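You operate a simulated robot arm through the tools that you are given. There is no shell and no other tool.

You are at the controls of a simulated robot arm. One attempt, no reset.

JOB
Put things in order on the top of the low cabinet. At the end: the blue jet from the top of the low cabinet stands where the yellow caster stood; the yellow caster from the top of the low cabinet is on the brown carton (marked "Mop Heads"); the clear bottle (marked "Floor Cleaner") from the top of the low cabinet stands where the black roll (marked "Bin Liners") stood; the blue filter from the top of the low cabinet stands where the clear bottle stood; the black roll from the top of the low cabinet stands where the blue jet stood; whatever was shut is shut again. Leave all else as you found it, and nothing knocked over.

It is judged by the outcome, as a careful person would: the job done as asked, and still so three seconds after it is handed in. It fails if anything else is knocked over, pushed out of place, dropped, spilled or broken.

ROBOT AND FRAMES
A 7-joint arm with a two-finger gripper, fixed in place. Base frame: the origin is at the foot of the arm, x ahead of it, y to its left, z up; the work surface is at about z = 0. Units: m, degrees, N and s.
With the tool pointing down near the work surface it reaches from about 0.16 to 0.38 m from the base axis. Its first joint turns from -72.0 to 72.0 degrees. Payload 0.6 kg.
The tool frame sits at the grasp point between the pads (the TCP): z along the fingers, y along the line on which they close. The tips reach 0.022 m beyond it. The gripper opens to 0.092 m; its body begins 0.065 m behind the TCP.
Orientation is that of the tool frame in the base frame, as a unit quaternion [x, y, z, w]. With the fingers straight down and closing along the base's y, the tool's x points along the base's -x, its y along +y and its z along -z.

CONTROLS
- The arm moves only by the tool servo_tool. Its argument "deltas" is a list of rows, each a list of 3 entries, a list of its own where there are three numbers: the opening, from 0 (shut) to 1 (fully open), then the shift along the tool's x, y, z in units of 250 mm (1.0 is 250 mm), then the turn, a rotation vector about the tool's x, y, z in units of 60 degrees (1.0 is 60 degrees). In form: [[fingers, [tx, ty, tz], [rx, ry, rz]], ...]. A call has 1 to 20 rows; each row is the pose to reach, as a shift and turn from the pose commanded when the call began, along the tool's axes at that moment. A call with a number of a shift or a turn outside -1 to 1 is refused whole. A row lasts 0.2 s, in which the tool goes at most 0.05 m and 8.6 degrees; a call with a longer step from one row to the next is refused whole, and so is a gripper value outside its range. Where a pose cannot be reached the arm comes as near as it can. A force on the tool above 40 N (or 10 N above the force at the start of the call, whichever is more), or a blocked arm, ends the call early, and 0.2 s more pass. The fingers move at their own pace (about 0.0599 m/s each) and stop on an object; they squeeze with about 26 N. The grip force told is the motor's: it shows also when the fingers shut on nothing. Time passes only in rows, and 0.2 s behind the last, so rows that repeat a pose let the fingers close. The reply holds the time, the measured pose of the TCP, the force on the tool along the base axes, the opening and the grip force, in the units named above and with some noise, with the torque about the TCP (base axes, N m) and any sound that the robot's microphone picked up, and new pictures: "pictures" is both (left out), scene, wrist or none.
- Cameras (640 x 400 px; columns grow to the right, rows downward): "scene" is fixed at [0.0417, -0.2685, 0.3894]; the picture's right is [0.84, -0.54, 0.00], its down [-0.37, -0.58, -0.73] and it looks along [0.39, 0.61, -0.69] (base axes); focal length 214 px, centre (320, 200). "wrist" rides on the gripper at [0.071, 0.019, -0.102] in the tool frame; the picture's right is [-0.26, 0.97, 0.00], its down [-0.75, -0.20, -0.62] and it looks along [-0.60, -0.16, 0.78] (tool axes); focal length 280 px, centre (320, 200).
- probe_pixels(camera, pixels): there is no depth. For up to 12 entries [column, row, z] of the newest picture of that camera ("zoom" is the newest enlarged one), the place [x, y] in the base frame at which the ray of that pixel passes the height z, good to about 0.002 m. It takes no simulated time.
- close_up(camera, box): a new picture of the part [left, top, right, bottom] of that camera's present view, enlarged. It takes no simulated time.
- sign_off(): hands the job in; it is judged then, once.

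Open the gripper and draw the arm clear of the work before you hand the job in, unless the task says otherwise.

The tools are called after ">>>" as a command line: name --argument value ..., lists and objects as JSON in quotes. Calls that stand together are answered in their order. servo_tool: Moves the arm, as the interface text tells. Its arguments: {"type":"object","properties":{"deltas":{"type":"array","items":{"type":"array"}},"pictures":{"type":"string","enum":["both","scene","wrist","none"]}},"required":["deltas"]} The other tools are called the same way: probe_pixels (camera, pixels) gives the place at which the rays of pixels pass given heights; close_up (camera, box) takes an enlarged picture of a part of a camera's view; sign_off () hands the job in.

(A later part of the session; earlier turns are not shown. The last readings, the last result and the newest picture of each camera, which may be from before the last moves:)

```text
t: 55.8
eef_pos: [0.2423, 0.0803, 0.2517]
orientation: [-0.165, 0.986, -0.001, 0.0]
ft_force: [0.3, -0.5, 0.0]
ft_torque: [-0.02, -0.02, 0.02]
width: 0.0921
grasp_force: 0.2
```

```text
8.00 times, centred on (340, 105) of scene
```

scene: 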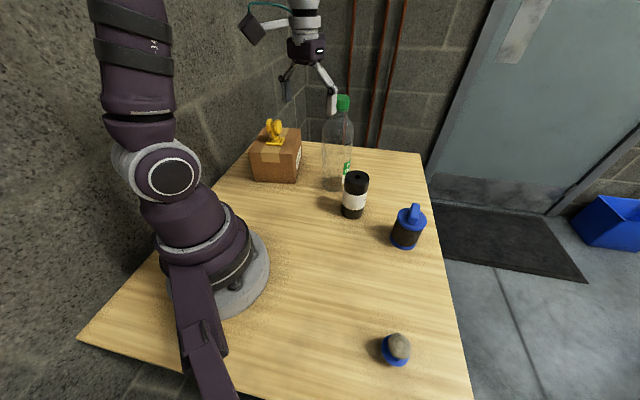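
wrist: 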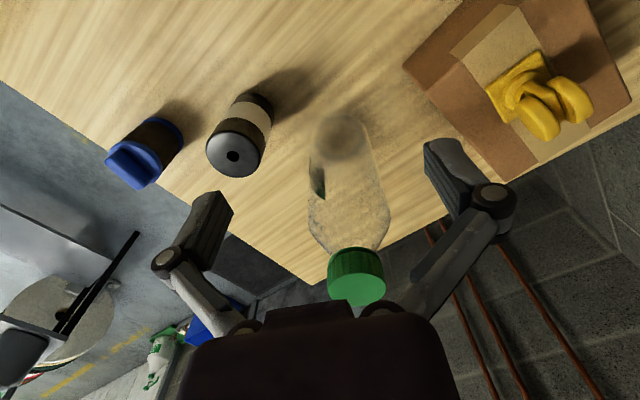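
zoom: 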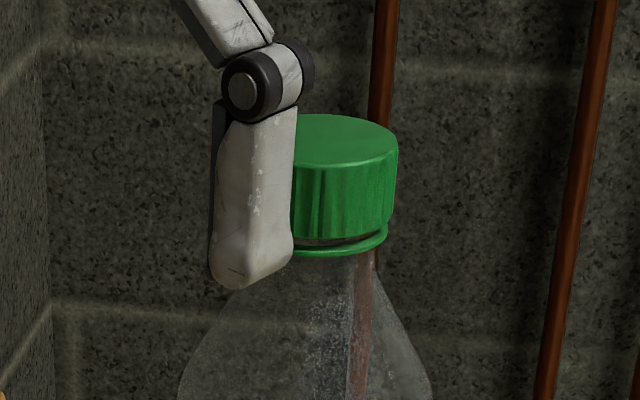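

Cap axis ≈ (0.339, 0.114), cap between z ≈ 0.212 and 0.234. I tilt the tool 10° (fingers pointing slightly outward, for reach), lower to z ≈ 0.226 and approach halfway with the fingers fully open on either side of the cap.

>>> servo_tool --deltas '[[1, [0, 0, 0.05], [0, -0.08, 0]], [1, [0, 0, 0.094], [0, -0.167, 0]], [1, [-0.07, 0, 0.094], [0, -0.167, 0]], [1, [-0.14, 0, 0.094], [0, -0.167, 0]], [1, [-0.2, 0, 0.094], [0, -0.167, 0]], [1, [-0.2, 0, 0.094], [0, -0.167, 0]]]' --pictures "both"

>>> close_up --camera "wrist" --box '[220, 120, 440, 300]'

>>> close_up --camera "scene" --box '[280, 40, 400, 150]'

```text
t: 57.2
eef_pos: [0.2898, 0.0961, 0.2263]
orientation: [-0.165, 0.983, 0.014, 0.086]
ft_force: [-0.6, -0.4, 0.3]
ft_torque: [0.02, -0.01, -0.01]
width: 0.0919
grasp_force: 0.0
```

scene: 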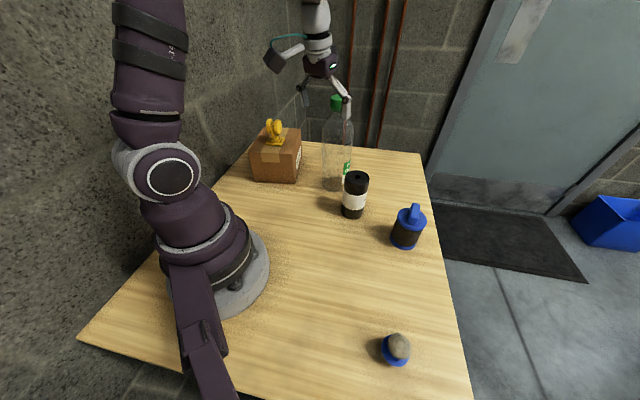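
wrist: 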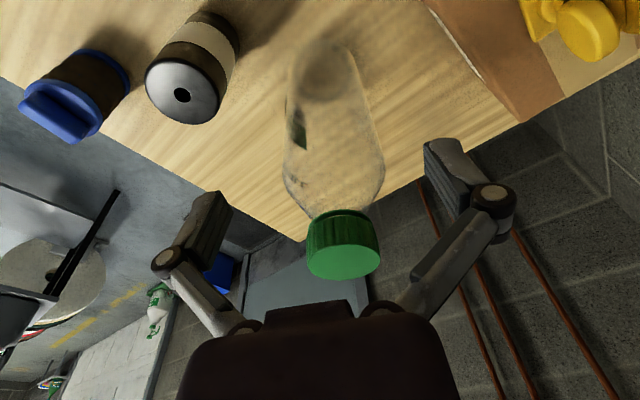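

```text
2.22 times, centred on (330, 210) of wrist
```

zoom: 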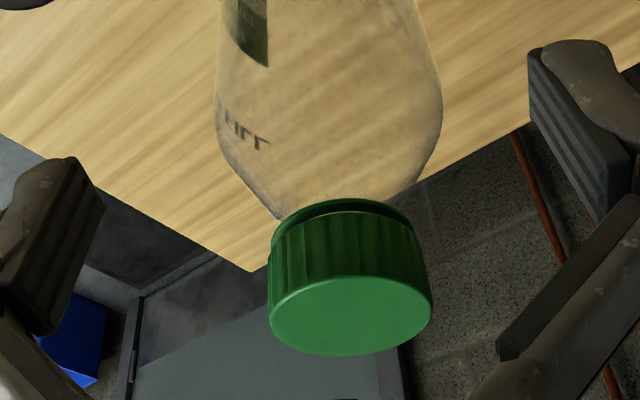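

```text
3.64 times, centred on (340, 95) of scene
```

zoom: 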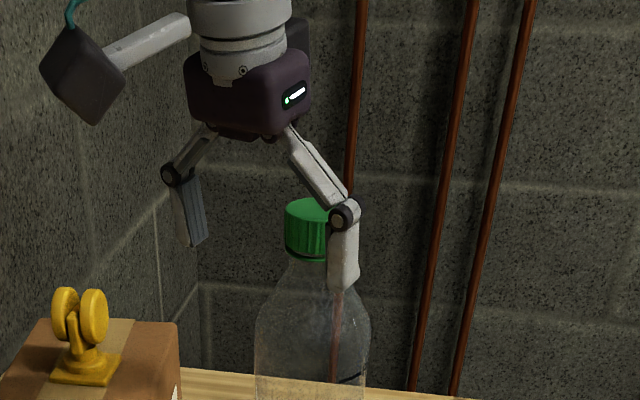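

The cap is laterally centred (y offset < 1 mm) and about 54 mm further out. I move outward horizontally so the fingers straddle it.

>>> servo_tool --deltas '[[1, [-0.05, 0, 0.0088], [0, 0, 0]], [1, [-0.1, 0, 0.0176], [0, 0, 0]], [1, [-0.15, 0, 0.0264], [0, 0, 0]], [1, [-0.19, 0, 0.0335], [0, 0, 0]], [1, [-0.2135, 0, 0.0377], [0, 0, 0]], [1, [-0.2135, 0, 0.0377], [0, 0, 0]]]' --pictures "both"

>>> close_up --camera "wrist" --box '[220, 120, 440, 300]'

>>> close_up --camera "scene" --box '[280, 40, 400, 150]'

```text
t: 58.6
eef_pos: [0.3409, 0.1155, 0.226]
orientation: [-0.165, 0.983, 0.015, 0.086]
ft_force: [-0.1, 0.0, 0.0]
ft_torque: [0.02, -0.01, 0.0]
width: 0.0922
grasp_force: 0.2
```

scene: 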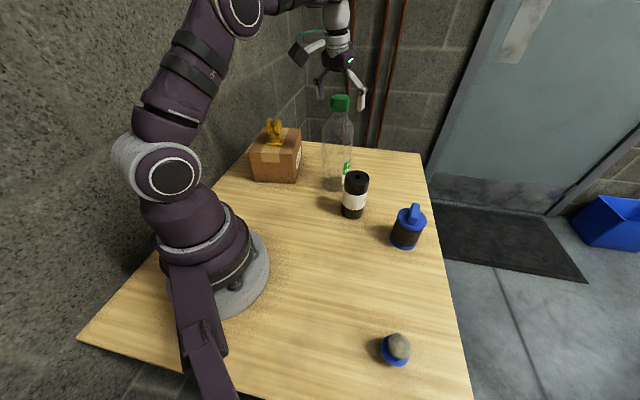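
wrist: 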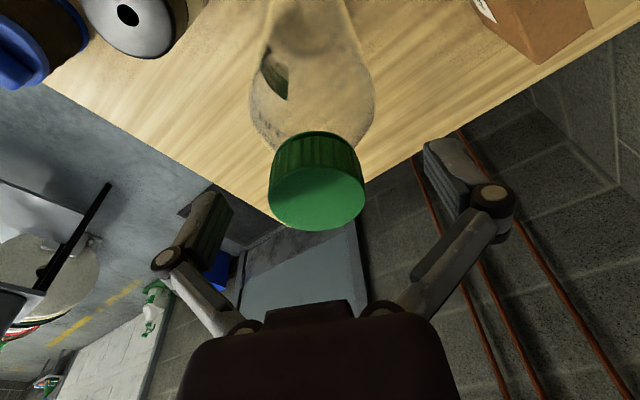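

```text
2.22 times, centred on (330, 210) of wrist
```

zoom: 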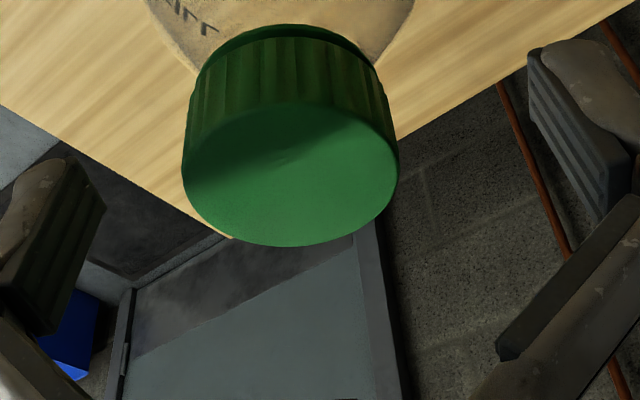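

```text
3.64 times, centred on (340, 95) of scene
```

zoom: 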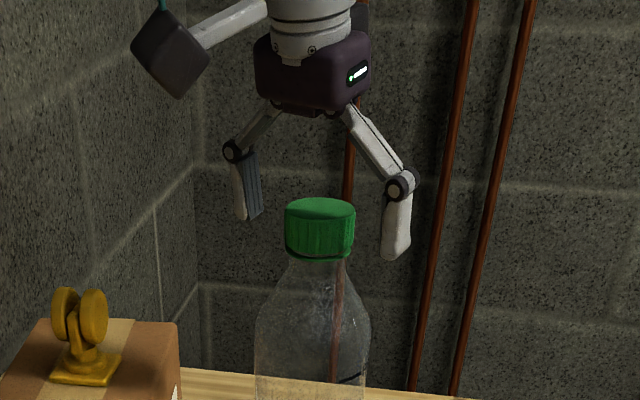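

The fingers straddle the cap; it sits ~2 mm toward −y of centre. I trim by 2 mm and close.

>>> servo_tool --deltas '[[1, [0, -0.007, 0], [0, 0, 0]], [0.8, [0, -0.007, 0], [0, 0, 0]], [0.6, [0, -0.007, 0], [0, 0, 0]], [0.4, [0, -0.007, 0], [0, 0, 0]], [0.2, [0, -0.007, 0], [0, 0, 0]], [0.1, [0, -0.007, 0], [0, 0, 0]], [0.1, [0, -0.007, 0], [0, 0, 0]]]' --pictures "both"

>>> close_up --camera "scene" --box '[280, 40, 400, 150]'

```text
t: 60.2
eef_pos: [0.3397, 0.1133, 0.2269]
orientation: [-0.164, 0.982, 0.014, 0.086]
ft_force: [0.3, 0.1, 2.6]
ft_torque: [-0.03, 0.03, -0.02]
width: 0.0403
grasp_force: 26.0
```

scene: 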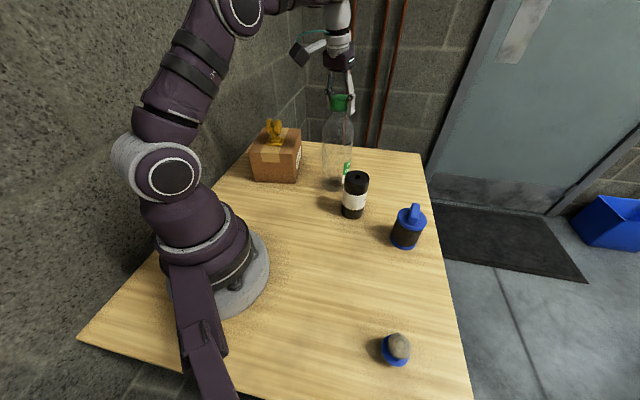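
wrist: 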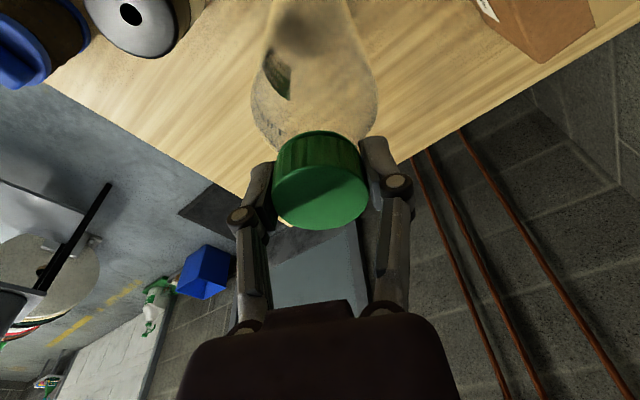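

```text
3.64 times, centred on (340, 95) of scene
```

zoom: 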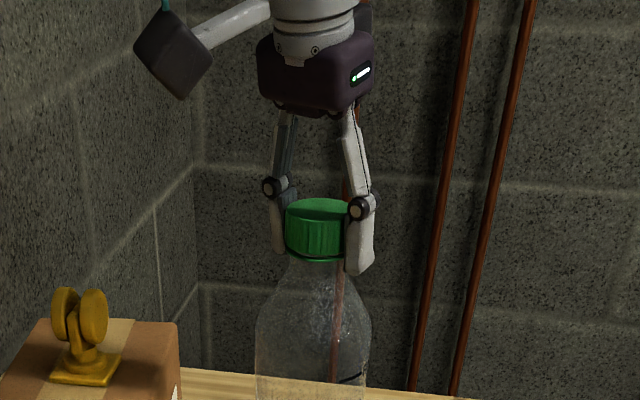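

Cap gripped at 0.040 m, 26 N. I lift vertically 1 cm and check.

>>> servo_tool --deltas '[[0.1, [-0.0017, 0, -0.0098], [0, 0, 0]], [0.1, [-0.0035, 0, -0.0197], [0, 0, 0]], [0.1, [-0.0052, 0, -0.0295], [0, 0, 0]], [0.1, [-0.007, 0, -0.0394], [0, 0, 0]], [0.1, [-0.007, 0, -0.0394], [0, 0, 0]]]' --pictures "both"

>>> close_up --camera "scene" --box '[270, 40, 430, 230]'

```text
t: 61.4
eef_pos: [0.3416, 0.1124, 0.2356]
orientation: [-0.165, 0.983, 0.014, 0.086]
ft_force: [-0.1, 0.6, -1.0]
ft_torque: [-0.03, 0.0, 0.0]
width: 0.0406
grasp_force: 25.9
```

scene: 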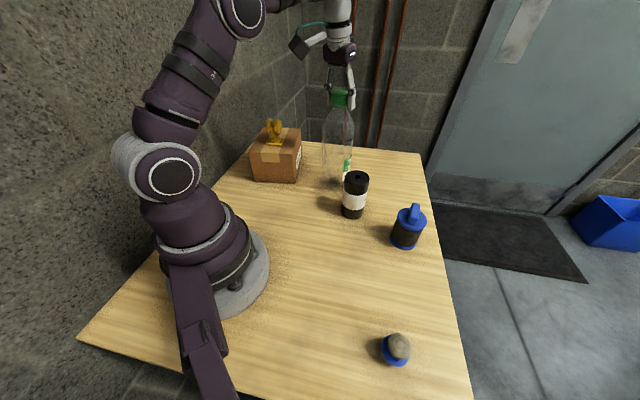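
wrist: 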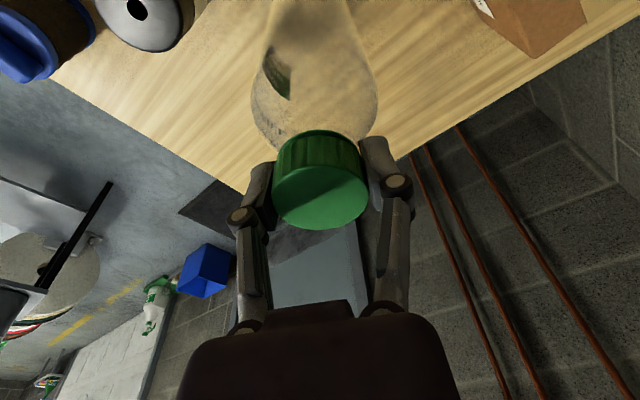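

```text
2.11 times, centred on (350, 135) of scene
```

zoom: 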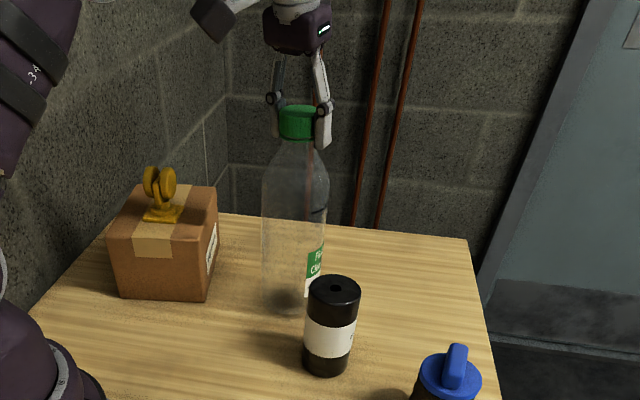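

The bottle hangs upright (≈1 N). I draw it radially inward to r ≈ 0.21 while raising it a further 2 cm, staying clear of the roll and carton.

>>> servo_tool --deltas '[[0.1, [0.0352, 0, -0.0306], [0, 0, 0]], [0.1, [0.0894, 0, -0.0686], [0, 0, 0]], [0.1, [0.164, 0, -0.106], [0, 0, 0]], [0.1, [0.2628, 0, -0.1236], [0, 0, 0]], [0.1, [0.361, 0, -0.141], [0, 0, 0]], [0.1, [0.4596, 0, -0.1584], [0, 0, 0]], [0.1, [0.5384, 0, -0.1724], [0, 0, 0]], [0.1, [0.569, 0, -0.1776], [0, 0, 0]], [0.1, [0.569, 0, -0.1776], [0, 0, 0]]]' --pictures "both"

```text
t: 63.4
eef_pos: [0.2004, 0.0644, 0.2558]
orientation: [-0.164, 0.983, 0.015, 0.086]
ft_force: [0.0, 0.8, -0.9]
ft_torque: [-0.01, -0.02, -0.04]
width: 0.0404
grasp_force: 26.1
```

scene: 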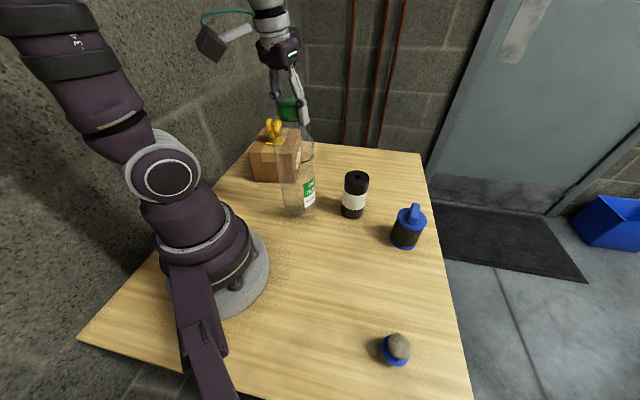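
wrist: 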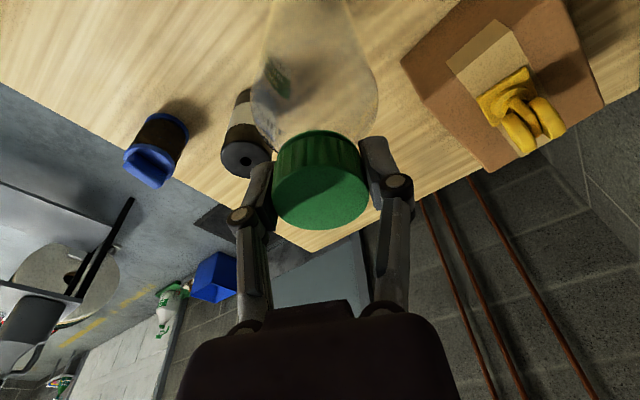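

Held well. I swing the bottle along an r = 0.21 arc about the base to the roll's old bearing (−32°), turning the tool about the vertical so the bottle stays upright.

>>> servo_tool --deltas '[[0.1, [0.0047, -0.0732, -0.0008], [0.0145, 0, 0.0821]], [0.1, [0.0156, -0.1456, -0.0028], [0.029, 0, 0.1642]], [0.1, [0.0326, -0.2166, -0.0058], [0.0435, 0, 0.2463]], [0.1, [0.0562, -0.2862, -0.0099], [0.058, 0, 0.3284]], [0.1, [0.0852, -0.3531, -0.015], [0.0725, 0, 0.4105]], [0.1, [0.1196, -0.4176, -0.0211], [0.087, 0, 0.4926]], [0.1, [0.1598, -0.4785, -0.0282], [0.1015, 0, 0.5747]], [0.1, [0.2049, -0.5354, -0.0362], [0.116, 0, 0.6568]], [0.1, [0.2547, -0.5887, -0.045], [0.1305, 0, 0.7389]], [0.1, [0.309, -0.637, -0.0546], [0.145, 0, 0.821]], [0.1, [0.309, -0.637, -0.0546], [0.145, 0, 0.821]]]' --pictures "both"

```text
t: 65.8
eef_pos: [0.1786, -0.1099, 0.2561]
orientation: [0.268, 0.96, -0.023, 0.084]
ft_force: [0.1, -0.3, -1.2]
ft_torque: [-0.01, 0.01, -0.02]
width: 0.0404
grasp_force: 26.2
```

scene: 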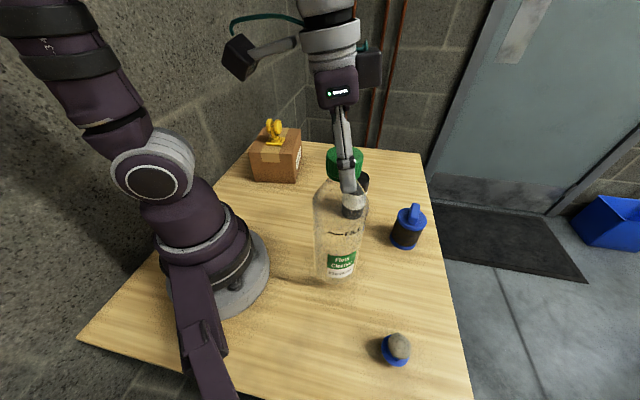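
wrist: 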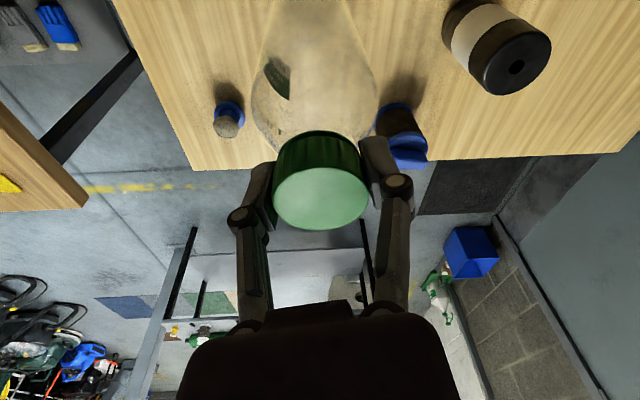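

The bottle hangs over the inner side of the roll's old spot. I move it out to (0.227,-0.1415) and lower to ~3 mm above the surface.

>>> servo_tool --deltas '[[0.1, [-0.057, 0, 0.01], [0, 0, 0]], [0.1, [-0.113, 0, 0.02], [0, 0, 0]], [0.1, [-0.17, 0, 0.03], [0, 0, 0]], [0.1, [-0.2266, 0, 0.04], [0, 0, 0]], [0.1, [-0.2266, 0, 0.04], [0, 0, 0]], [0.1, [-0.2196, 0, 0.0794], [0, 0, 0]], [0.1, [-0.2141, 0, 0.1109], [0, 0, 0]], [0.1, [-0.2099, 0, 0.1346], [0, 0, 0]], [0.1, [-0.2085, 0, 0.1424], [0, 0, 0]], [0.1, [-0.2085, 0, 0.1424], [0, 0, 0]]]' --pictures "both"

>>> close_up --camera "scene" --box '[290, 130, 450, 310]'

```text
t: 68.0
eef_pos: [0.2264, -0.1428, 0.2296]
orientation: [0.266, 0.96, -0.023, 0.084]
ft_force: [0.2, -0.7, -0.4]
ft_torque: [0.02, -0.01, -0.01]
width: 0.0407
grasp_force: 26.4
```

scene: 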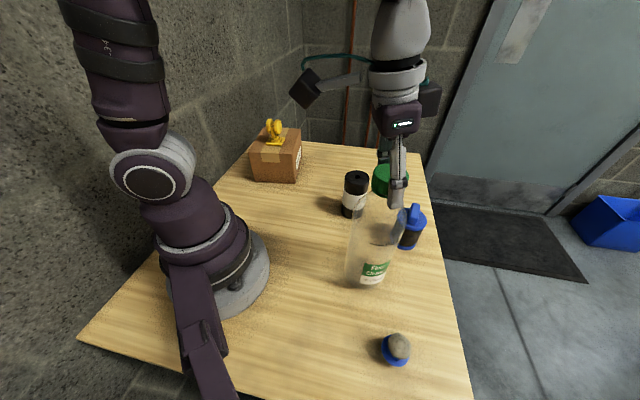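
wrist: 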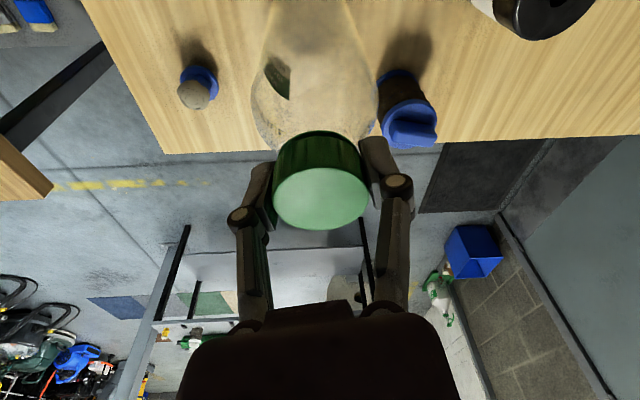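

```text
2.22 times, centred on (370, 220) of scene
```

zoom: 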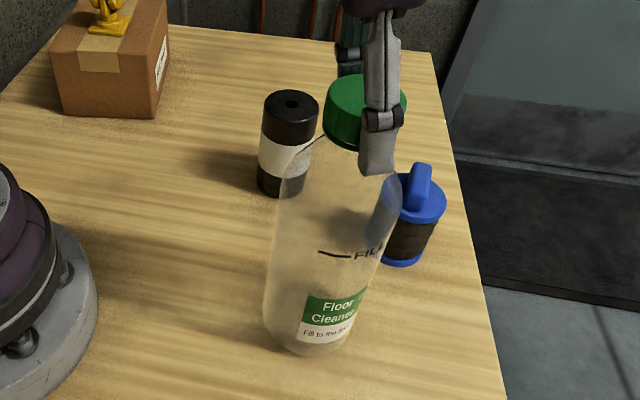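

The bottle hangs just above the roll's old spot. I lower it in ~1 mm steps until contact.

>>> servo_tool --deltas '[[0.1, [0.0007, 0, 0.0039], [0, 0, 0]], [0.1, [0.0014, 0, 0.0079], [0, 0, 0]], [0.1, [0.0021, 0, 0.0118], [0, 0, 0]], [0.1, [0.0021, 0, 0.0118], [0, 0, 0]]]' --pictures "none"

```text
t: 69.0
eef_pos: [0.2272, -0.1411, 0.2251]
orientation: [0.266, 0.96, -0.023, 0.083]
ft_force: [-0.2, 0.7, 2.1]
ft_torque: [0.02, -0.01, 0.0]
width: 0.0406
grasp_force: 26.0
```

Light contact (force went from −1 to +2 N). I open the fingers gradually.

>>> servo_tool --deltas '[[0.1, [0, 0, 0], [0, 0, 0]], [0.5, [0, 0, 0], [0, 0, 0]], [0.65, [0, 0, 0], [0, 0, 0]], [0.85, [0, 0, 0], [0, 0, 0]], [1, [0, 0, 0], [0, 0, 0]], [1, [0, 0, 0], [0, 0, 0]]]' --pictures "both"

>>> close_up --camera "scene" --box '[290, 130, 450, 310]'

```text
t: 70.4
eef_pos: [0.2283, -0.1414, 0.2266]
orientation: [0.266, 0.96, -0.023, 0.084]
ft_force: [-0.5, 0.7, 0.1]
ft_torque: [0.01, -0.02, 0.03]
width: 0.092
grasp_force: 0.1
```

scene: 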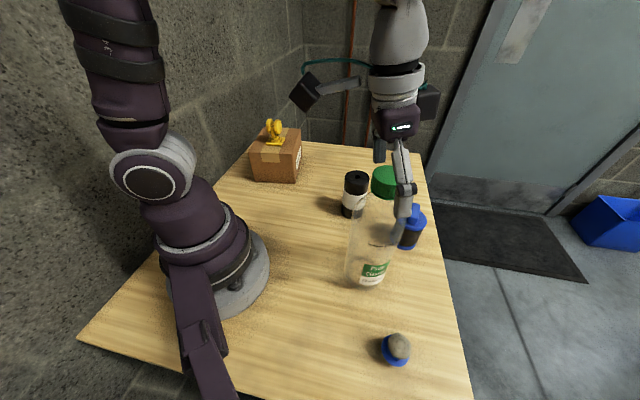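
wrist: 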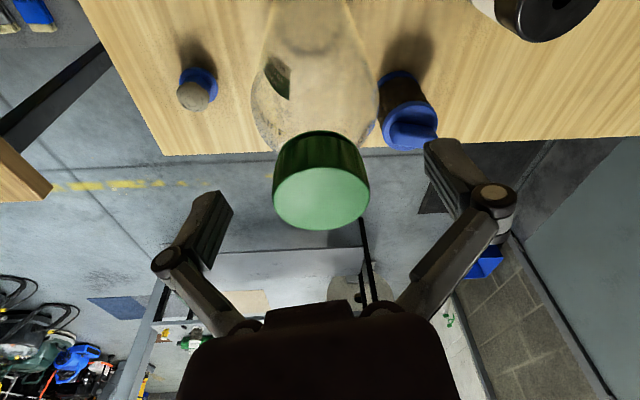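

```text
2.22 times, centred on (370, 220) of scene
```

zoom: 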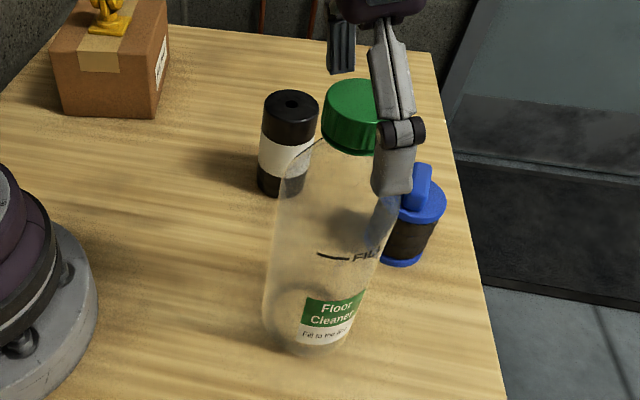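

The bottle stands free at the roll's old spot. I rise vertically off the cap, remove the tilt, and move to a viewing pose short of the filter.

>>> servo_tool --deltas '[[1, [-0.007, 0, -0.04], [0, 0, 0]], [1, [-0.021, 0, -0.12], [0, 0, 0]], [1, [-0.035, 0, -0.2], [0, 0, 0]], [1, [-0.042, 0, -0.24], [0, 0.08, 0]], [1, [-0.042, 0, -0.24], [0, 0.167, 0]], [1, [-0.042, 0, -0.24], [0, 0.167, 0]]]' --pictures "both"

```text
t: 71.8
eef_pos: [0.2262, -0.1414, 0.2874]
orientation: [0.268, 0.964, 0.001, -0.001]
ft_force: [0.1, 0.1, 0.3]
ft_torque: [0.03, -0.01, 0.0]
width: 0.0918
grasp_force: 0.1
```

scene: 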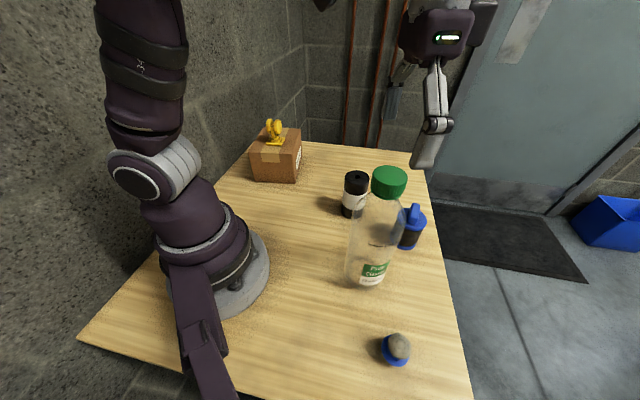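
wrist: 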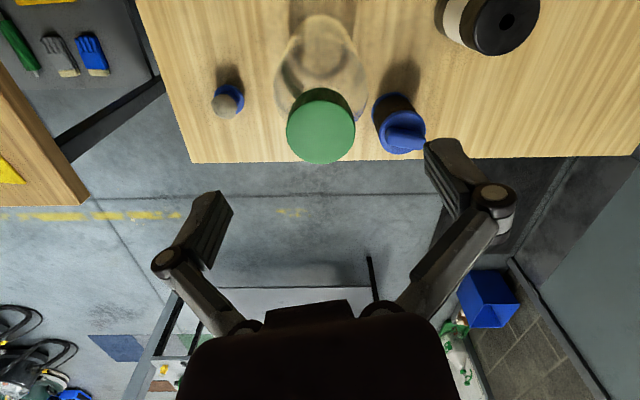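

The bottle stands. I move outward at z ≈ 0.27 to look down at the filter.

>>> servo_tool --deltas '[[1, [-0.05, 0.08, 0.02], [0, 0, 0]], [1, [-0.1, 0.16, 0.045], [0, 0, 0]], [1, [-0.168, 0.248, 0.068], [0, 0, 0]], [1, [-0.168, 0.248, 0.068], [0, 0, 0]]]' --pictures "both"

>>> close_up --camera "wrist" --box '[260, 80, 420, 200]'

>>> close_up --camera "scene" --box '[370, 190, 440, 260]'

```text
t: 72.8
eef_pos: [0.2958, -0.1095, 0.2708]
orientation: [0.267, 0.964, 0.0, 0.001]
ft_force: [0.4, 0.4, -0.6]
ft_torque: [-0.02, 0.0, -0.02]
width: 0.0923
grasp_force: 0.2
```

scene: 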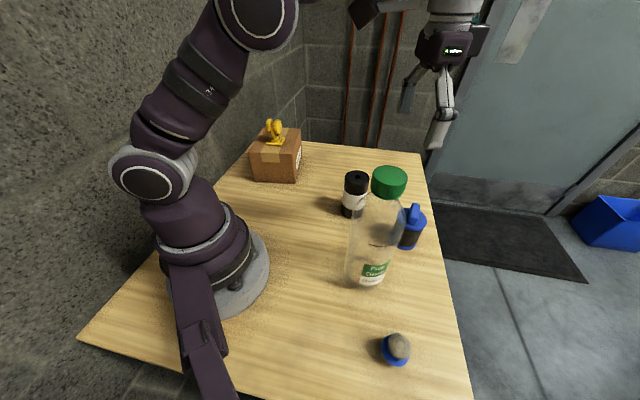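
wrist: 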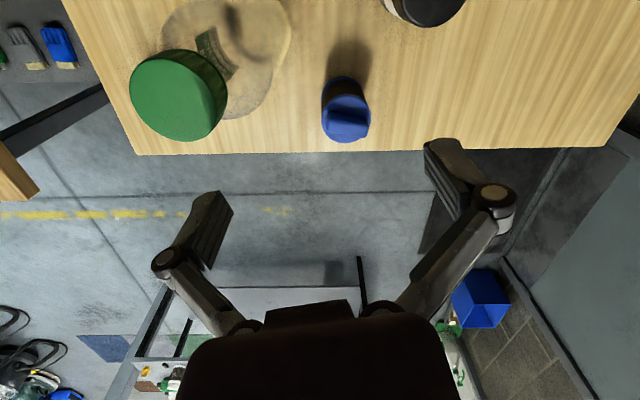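

```text
3.33 times, centred on (340, 140) of wrist
```

zoom: 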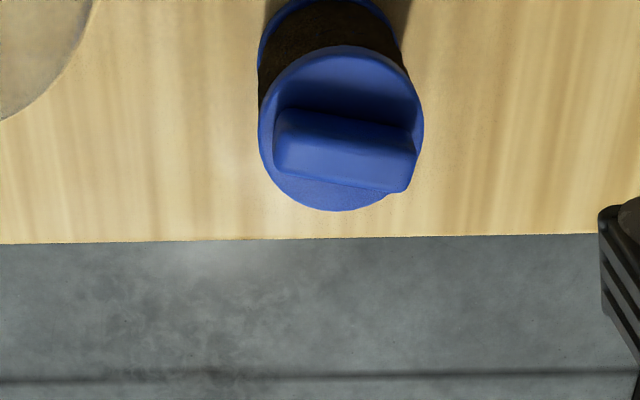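

```text
5.71 times, centred on (405, 225) of scene
```

zoom: 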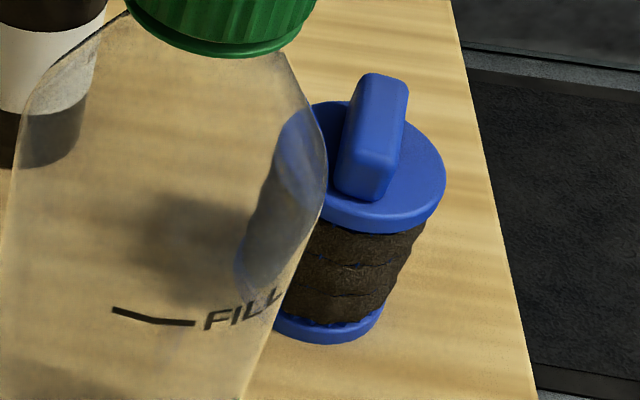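

The filter's top disc (≈55 mm) is centred at wrist (346.6,118.4); its handle runs about azimuth 40°. I probe heights from both views.

>>> probe_pixels --camera "wrist" --pixels '[[346.6, 118.4, 0.05], [346.6, 118.4, 0.06], [346.6, 118.4, 0.07], [346.6, 118.4, 0.08], [343, 126, 0.08], [343, 126, 0.09], [326, 122.5, 0.08], [367, 130, 0.08], [346, 78, 0.0]]'

>>> probe_pixels --camera "scene" --pixels '[[415.2, 218.9, 0.05], [415.2, 218.9, 0.06], [415.2, 218.9, 0.07], [415.2, 218.9, 0.08], [417, 207, 0.08], [417, 207, 0.09], [404, 249.7, 0.0], [427, 220, 0.065], [403, 219, 0.065]]'

```text
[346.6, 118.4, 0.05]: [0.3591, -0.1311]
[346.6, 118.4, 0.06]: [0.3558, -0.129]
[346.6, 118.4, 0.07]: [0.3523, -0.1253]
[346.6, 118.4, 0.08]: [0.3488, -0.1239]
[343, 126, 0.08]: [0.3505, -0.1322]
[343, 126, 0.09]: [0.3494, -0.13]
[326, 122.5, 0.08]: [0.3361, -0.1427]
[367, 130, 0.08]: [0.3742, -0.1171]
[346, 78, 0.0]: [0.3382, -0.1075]
```

```text
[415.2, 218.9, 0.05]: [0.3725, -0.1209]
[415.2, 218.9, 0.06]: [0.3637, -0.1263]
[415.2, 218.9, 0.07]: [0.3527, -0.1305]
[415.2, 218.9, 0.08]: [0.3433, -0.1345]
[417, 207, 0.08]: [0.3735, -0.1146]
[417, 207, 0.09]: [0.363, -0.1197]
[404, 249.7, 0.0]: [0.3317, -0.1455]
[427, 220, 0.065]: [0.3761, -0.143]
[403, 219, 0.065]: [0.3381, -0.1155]
```

Filter axis ≈ (0.354,-0.129), disc top z ≈ 0.068, handle top z ≈ 0.089. I go out and down to z ≈ 0.115 above it, then check alignment.

>>> servo_tool --deltas '[[1, [-0.0724, 0.0169, 0.08], [0, 0, 0]], [1, [-0.145, 0.0338, 0.2], [0, 0, 0]], [1, [-0.205, 0.048, 0.34], [0, 0, 0]], [1, [-0.2414, 0.0564, 0.46], [0, 0, 0]], [1, [-0.2414, 0.0564, 0.56], [0, 0, 0]], [1, [-0.2414, 0.0564, 0.62], [0, 0, 0]], [1, [-0.2414, 0.0564, 0.62], [0, 0, 0]]]' --pictures "both"

>>> close_up --camera "wrist" --box '[200, 80, 440, 260]'

>>> close_up --camera "scene" --box '[330, 100, 470, 270]'

```text
t: 74.4
eef_pos: [0.3542, -0.1277, 0.1142]
orientation: [0.267, 0.964, 0.0, 0.0]
ft_force: [0.3, 0.1, 0.3]
ft_torque: [0.01, 0.0, 0.01]
width: 0.0917
grasp_force: 0.0
out of reach, approached as far as the arm can: row 3, 4
```

scene: 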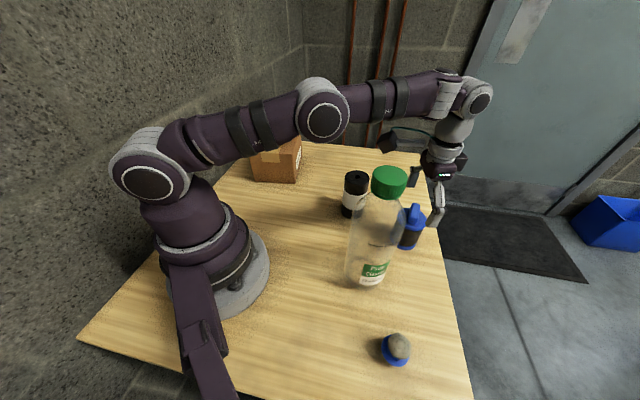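
wrist: 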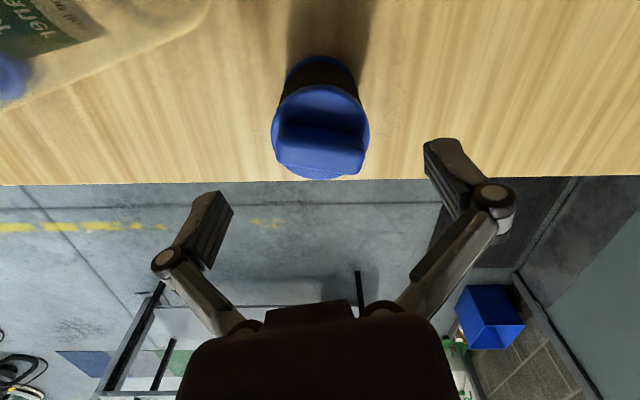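

```text
2.22 times, centred on (320, 170) of wrist
```

zoom: 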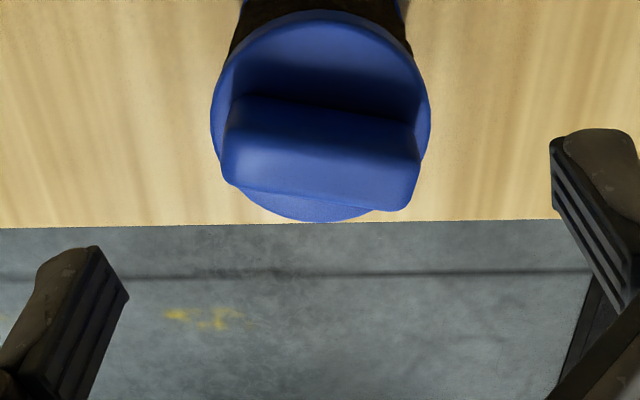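

```text
2.35 times, centred on (400, 185) of scene
```

zoom: 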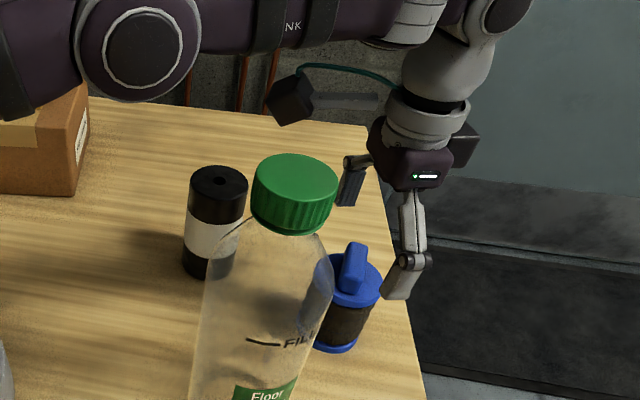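

Aligned laterally; the disc is ~4 mm inward of the tool. I trim and descend to z ≈ 0.075.

>>> servo_tool --deltas '[[1, [0.008, 0, 0.04], [0, 0, 0]], [1, [0.016, 0, 0.08], [0, 0, 0]], [1, [0.016, 0, 0.12], [0, 0, 0]], [1, [0.016, 0, 0.16], [0, 0, 0]], [1, [0.016, 0, 0.16], [0, 0, 0]]]' --pictures "both"

>>> close_up --camera "wrist" --box '[200, 80, 440, 260]'

>>> close_up --camera "scene" --box '[330, 100, 470, 270]'

```text
t: 75.6
eef_pos: [0.3508, -0.1268, 0.0761]
orientation: [0.267, 0.964, 0.0, 0.0]
ft_force: [0.1, -0.1, 0.2]
ft_torque: [-0.01, 0.03, -0.02]
width: 0.0917
grasp_force: 0.0
```

scene: 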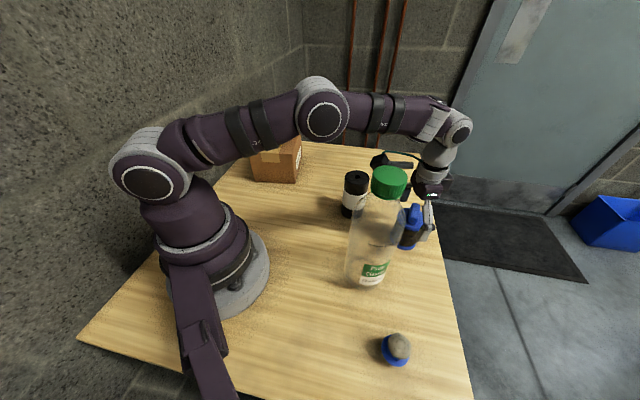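
wrist: 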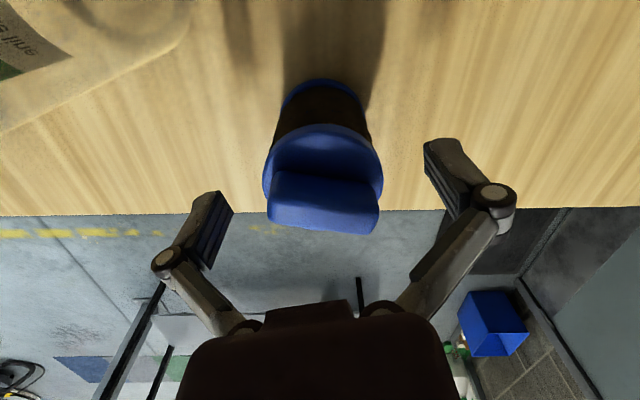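

```text
2.22 times, centred on (320, 170) of wrist
```

zoom: 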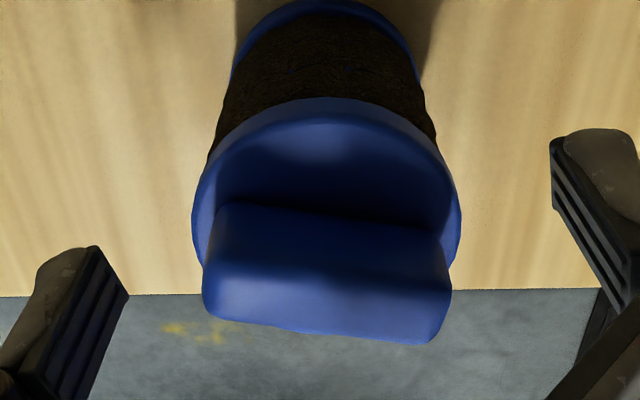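

```text
2.35 times, centred on (400, 185) of scene
```

zoom: 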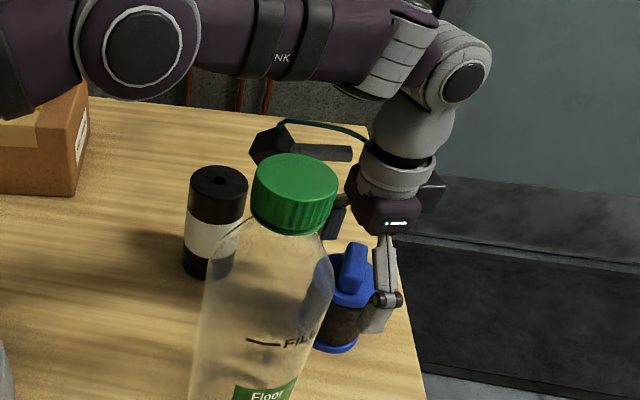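

The disc centre shows ~3 mm inward still; I trim that and close on the disc.

>>> servo_tool --deltas '[[1, [0.012, 0.004, 0], [0, 0, 0]], [0.8, [0.012, 0.004, 0], [0, 0, 0]], [0.6, [0.012, 0.004, 0], [0, 0, 0]], [0.4, [0.012, 0.004, 0], [0, 0, 0]], [0.2, [0.012, 0.004, 0], [0, 0, 0]], [0.2, [0.012, 0.004, 0], [0, 0, 0]]]' --pictures "both"

>>> close_up --camera "wrist" --box '[200, 80, 440, 260]'

```text
t: 77.0
eef_pos: [0.3487, -0.1249, 0.0752]
orientation: [0.267, 0.964, -0.001, 0.0]
ft_force: [-1.1, 1.3, 7.9]
ft_torque: [0.08, 0.12, 0.0]
width: 0.0552
grasp_force: 25.8
```

scene: 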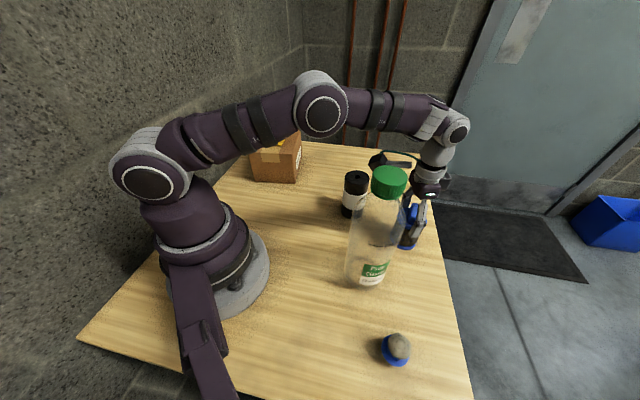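
wrist: 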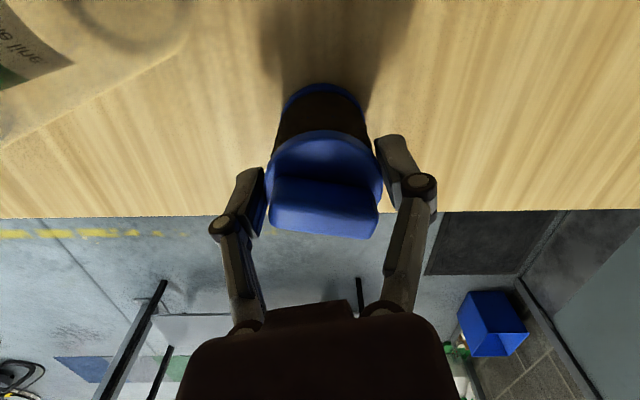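

```text
2.22 times, centred on (320, 170) of wrist
```

zoom: 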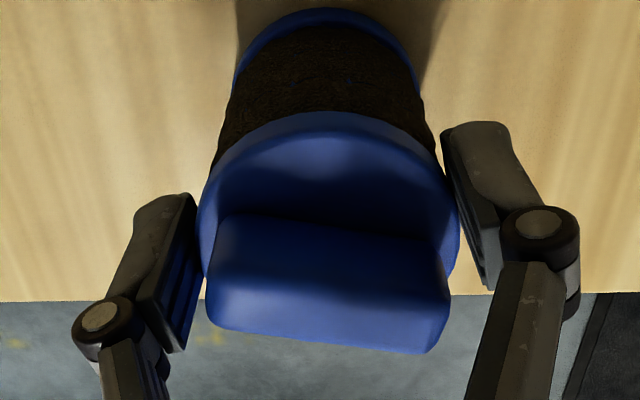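

Gripped at 0.055 m. I lift slowly by 1.5 cm and check it comes along level.

>>> servo_tool --deltas '[[0.2, [0, 0, -0.01], [0, 0, 0]], [0.2, [0, 0, -0.025], [0, 0, 0]], [0.2, [0, 0, -0.04], [0, 0, 0]], [0.2, [0, 0, -0.06], [0, 0, 0]], [0.2, [0, 0, -0.06], [0, 0, 0]]]' --pictures "both"

>>> close_up --camera "scene" --box '[330, 130, 470, 270]'

```text
t: 78.2
eef_pos: [0.351, -0.1247, 0.0909]
orientation: [0.267, 0.964, -0.001, 0.0]
ft_force: [-0.5, -1.2, -0.9]
ft_torque: [-0.01, 0.01, 0.01]
width: 0.0549
grasp_force: 25.3
```

scene: 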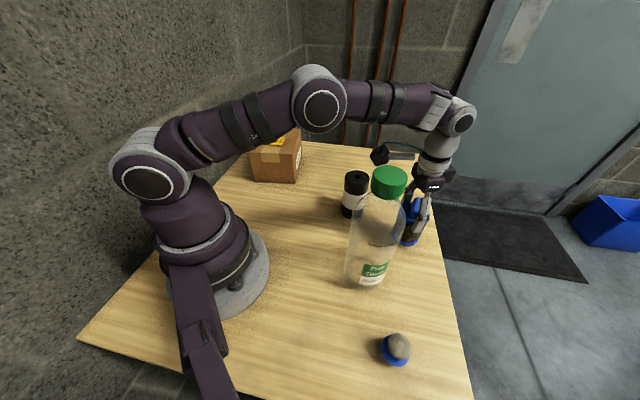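
wrist: 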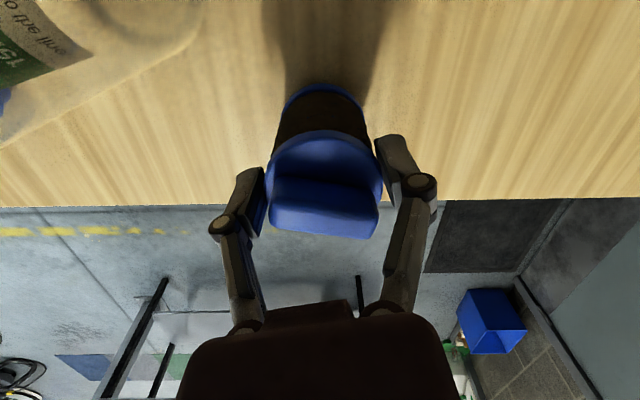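

```text
2.86 times, centred on (400, 200) of scene
```

zoom: 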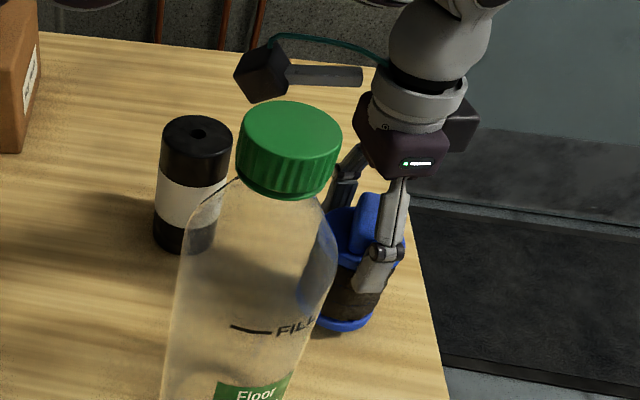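

The filter is lifted. I carry it up and over the roll (bottom ≥ 0.13 m) to the bottle's old spot at (0.338, 0.115), turning the yaw to −15°, and stop ~3.5 cm above the surface.

>>> servo_tool --deltas '[[0.2, [0, 0, -0.08], [0, 0, 0]], [0.2, [0.0151, 0.0212, -0.18], [0, 0, 0]], [0.2, [0.0522, 0.0596, -0.3], [0, 0, 0]], [0.2, [0.1105, 0.1179, -0.42], [0, 0, -0.077]], [0.2, [0.1792, 0.1933, -0.488], [0, 0, -0.153]], [0.2, [0.2375, 0.2749, -0.5], [0, 0, -0.23]], [0.2, [0.289, 0.3606, -0.5], [0, 0, -0.307]], [0.2, [0.3405, 0.4463, -0.5], [0, 0, -0.383]], [0.2, [0.3886, 0.534, -0.5], [0, 0, -0.46]], [0.2, [0.4366, 0.6218, -0.5], [0, 0, -0.537]], [0.2, [0.4813, 0.7116, -0.44], [0, 0, -0.613]], [0.2, [0.5294, 0.7994, -0.34], [0, 0, -0.69]], [0.2, [0.5294, 0.7994, -0.2], [0, 0, -0.767]], [0.2, [0.5294, 0.7994, -0.08], [0, 0, -0.767]], [0.2, [0.5294, 0.7994, -0.08], [0, 0, -0.767]]]' --pictures "both"

>>> close_up --camera "scene" --box '[270, 90, 430, 240]'

```text
t: 81.4
eef_pos: [0.3395, 0.1164, 0.1112]
orientation: [-0.129, 0.992, 0.0, 0.0]
ft_force: [0.0, 0.2, -0.9]
ft_torque: [-0.02, 0.02, 0.01]
width: 0.055
grasp_force: 26.0
```

scene: 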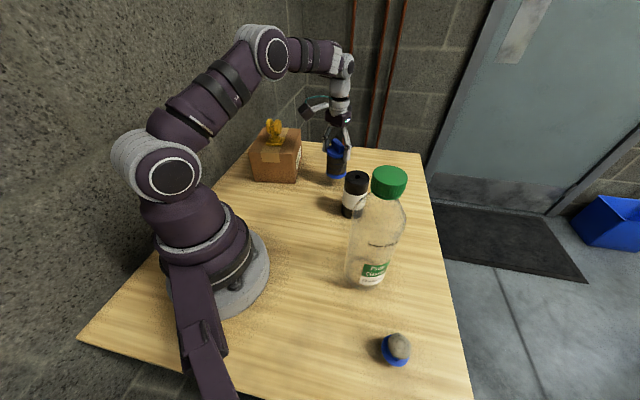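
wrist: 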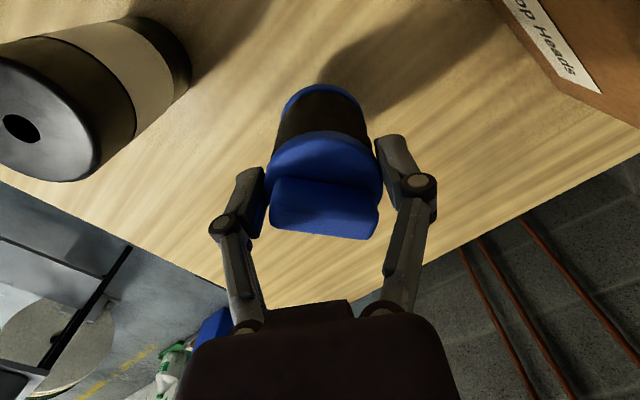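

```text
2.67 times, centred on (350, 165) of scene
```

zoom: 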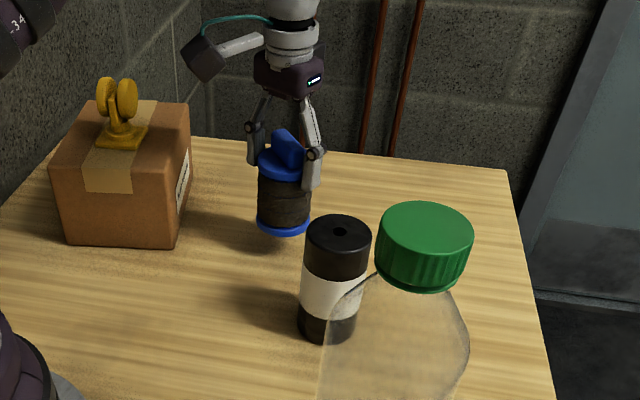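

All upright. I lower to ~4 mm above the surface.

>>> servo_tool --deltas '[[0.2, [0, 0, 0.04], [0, 0, 0]], [0.2, [0, 0, 0.08], [0, 0, 0]], [0.2, [0, 0, 0.11], [0, 0, 0]], [0.2, [0, 0, 0.128], [0, 0, 0]], [0.2, [0, 0, 0.128], [0, 0, 0]]]' --pictures "both"

>>> close_up --camera "scene" --box '[270, 90, 430, 240]'

```text
t: 82.6
eef_pos: [0.3392, 0.1151, 0.0794]
orientation: [-0.131, 0.991, 0.0, 0.0]
ft_force: [0.7, -0.2, -1.2]
ft_torque: [-0.01, 0.02, -0.01]
width: 0.0549
grasp_force: 26.0
```

scene: 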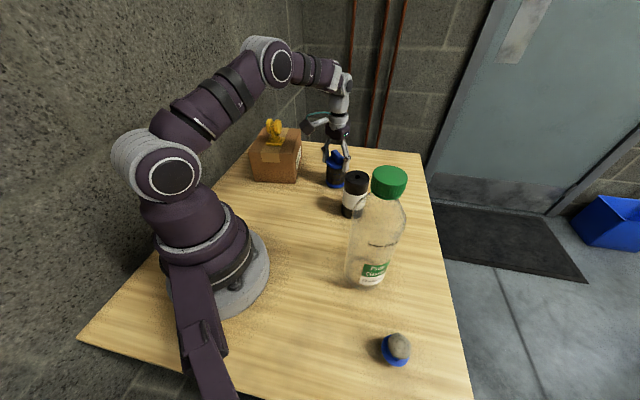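
wrist: 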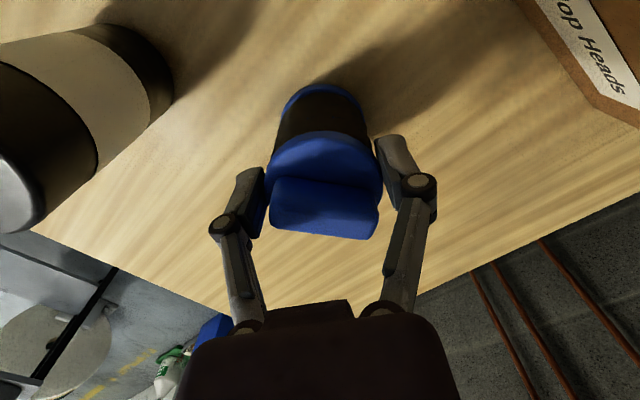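

```text
2.67 times, centred on (350, 165) of scene
```

zoom: 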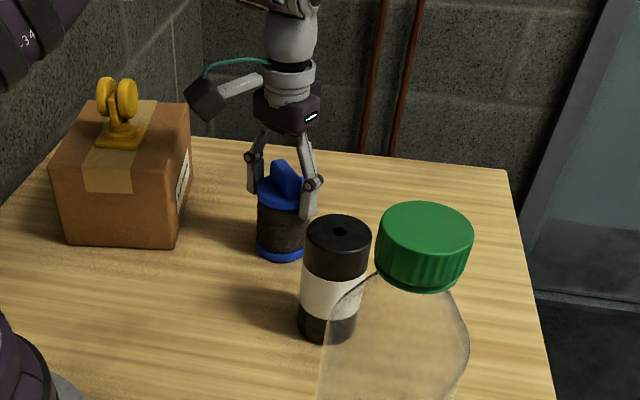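

Nearly down. I lower in 1 mm steps until contact.

>>> servo_tool --deltas '[[0.2, [0, 0, 0.004], [0, 0, 0]], [0.2, [0, 0, 0.008], [0, 0, 0]], [0.2, [0, 0, 0.012], [0, 0, 0]], [0.2, [0, 0, 0.012], [0, 0, 0]]]' --pictures "none"

```text
t: 83.6
eef_pos: [0.3385, 0.1161, 0.0766]
orientation: [-0.13, 0.991, 0.0, 0.0]
ft_force: [-1.0, -0.9, 1.8]
ft_torque: [-0.01, 0.0, 0.02]
width: 0.0551
grasp_force: 26.1
```

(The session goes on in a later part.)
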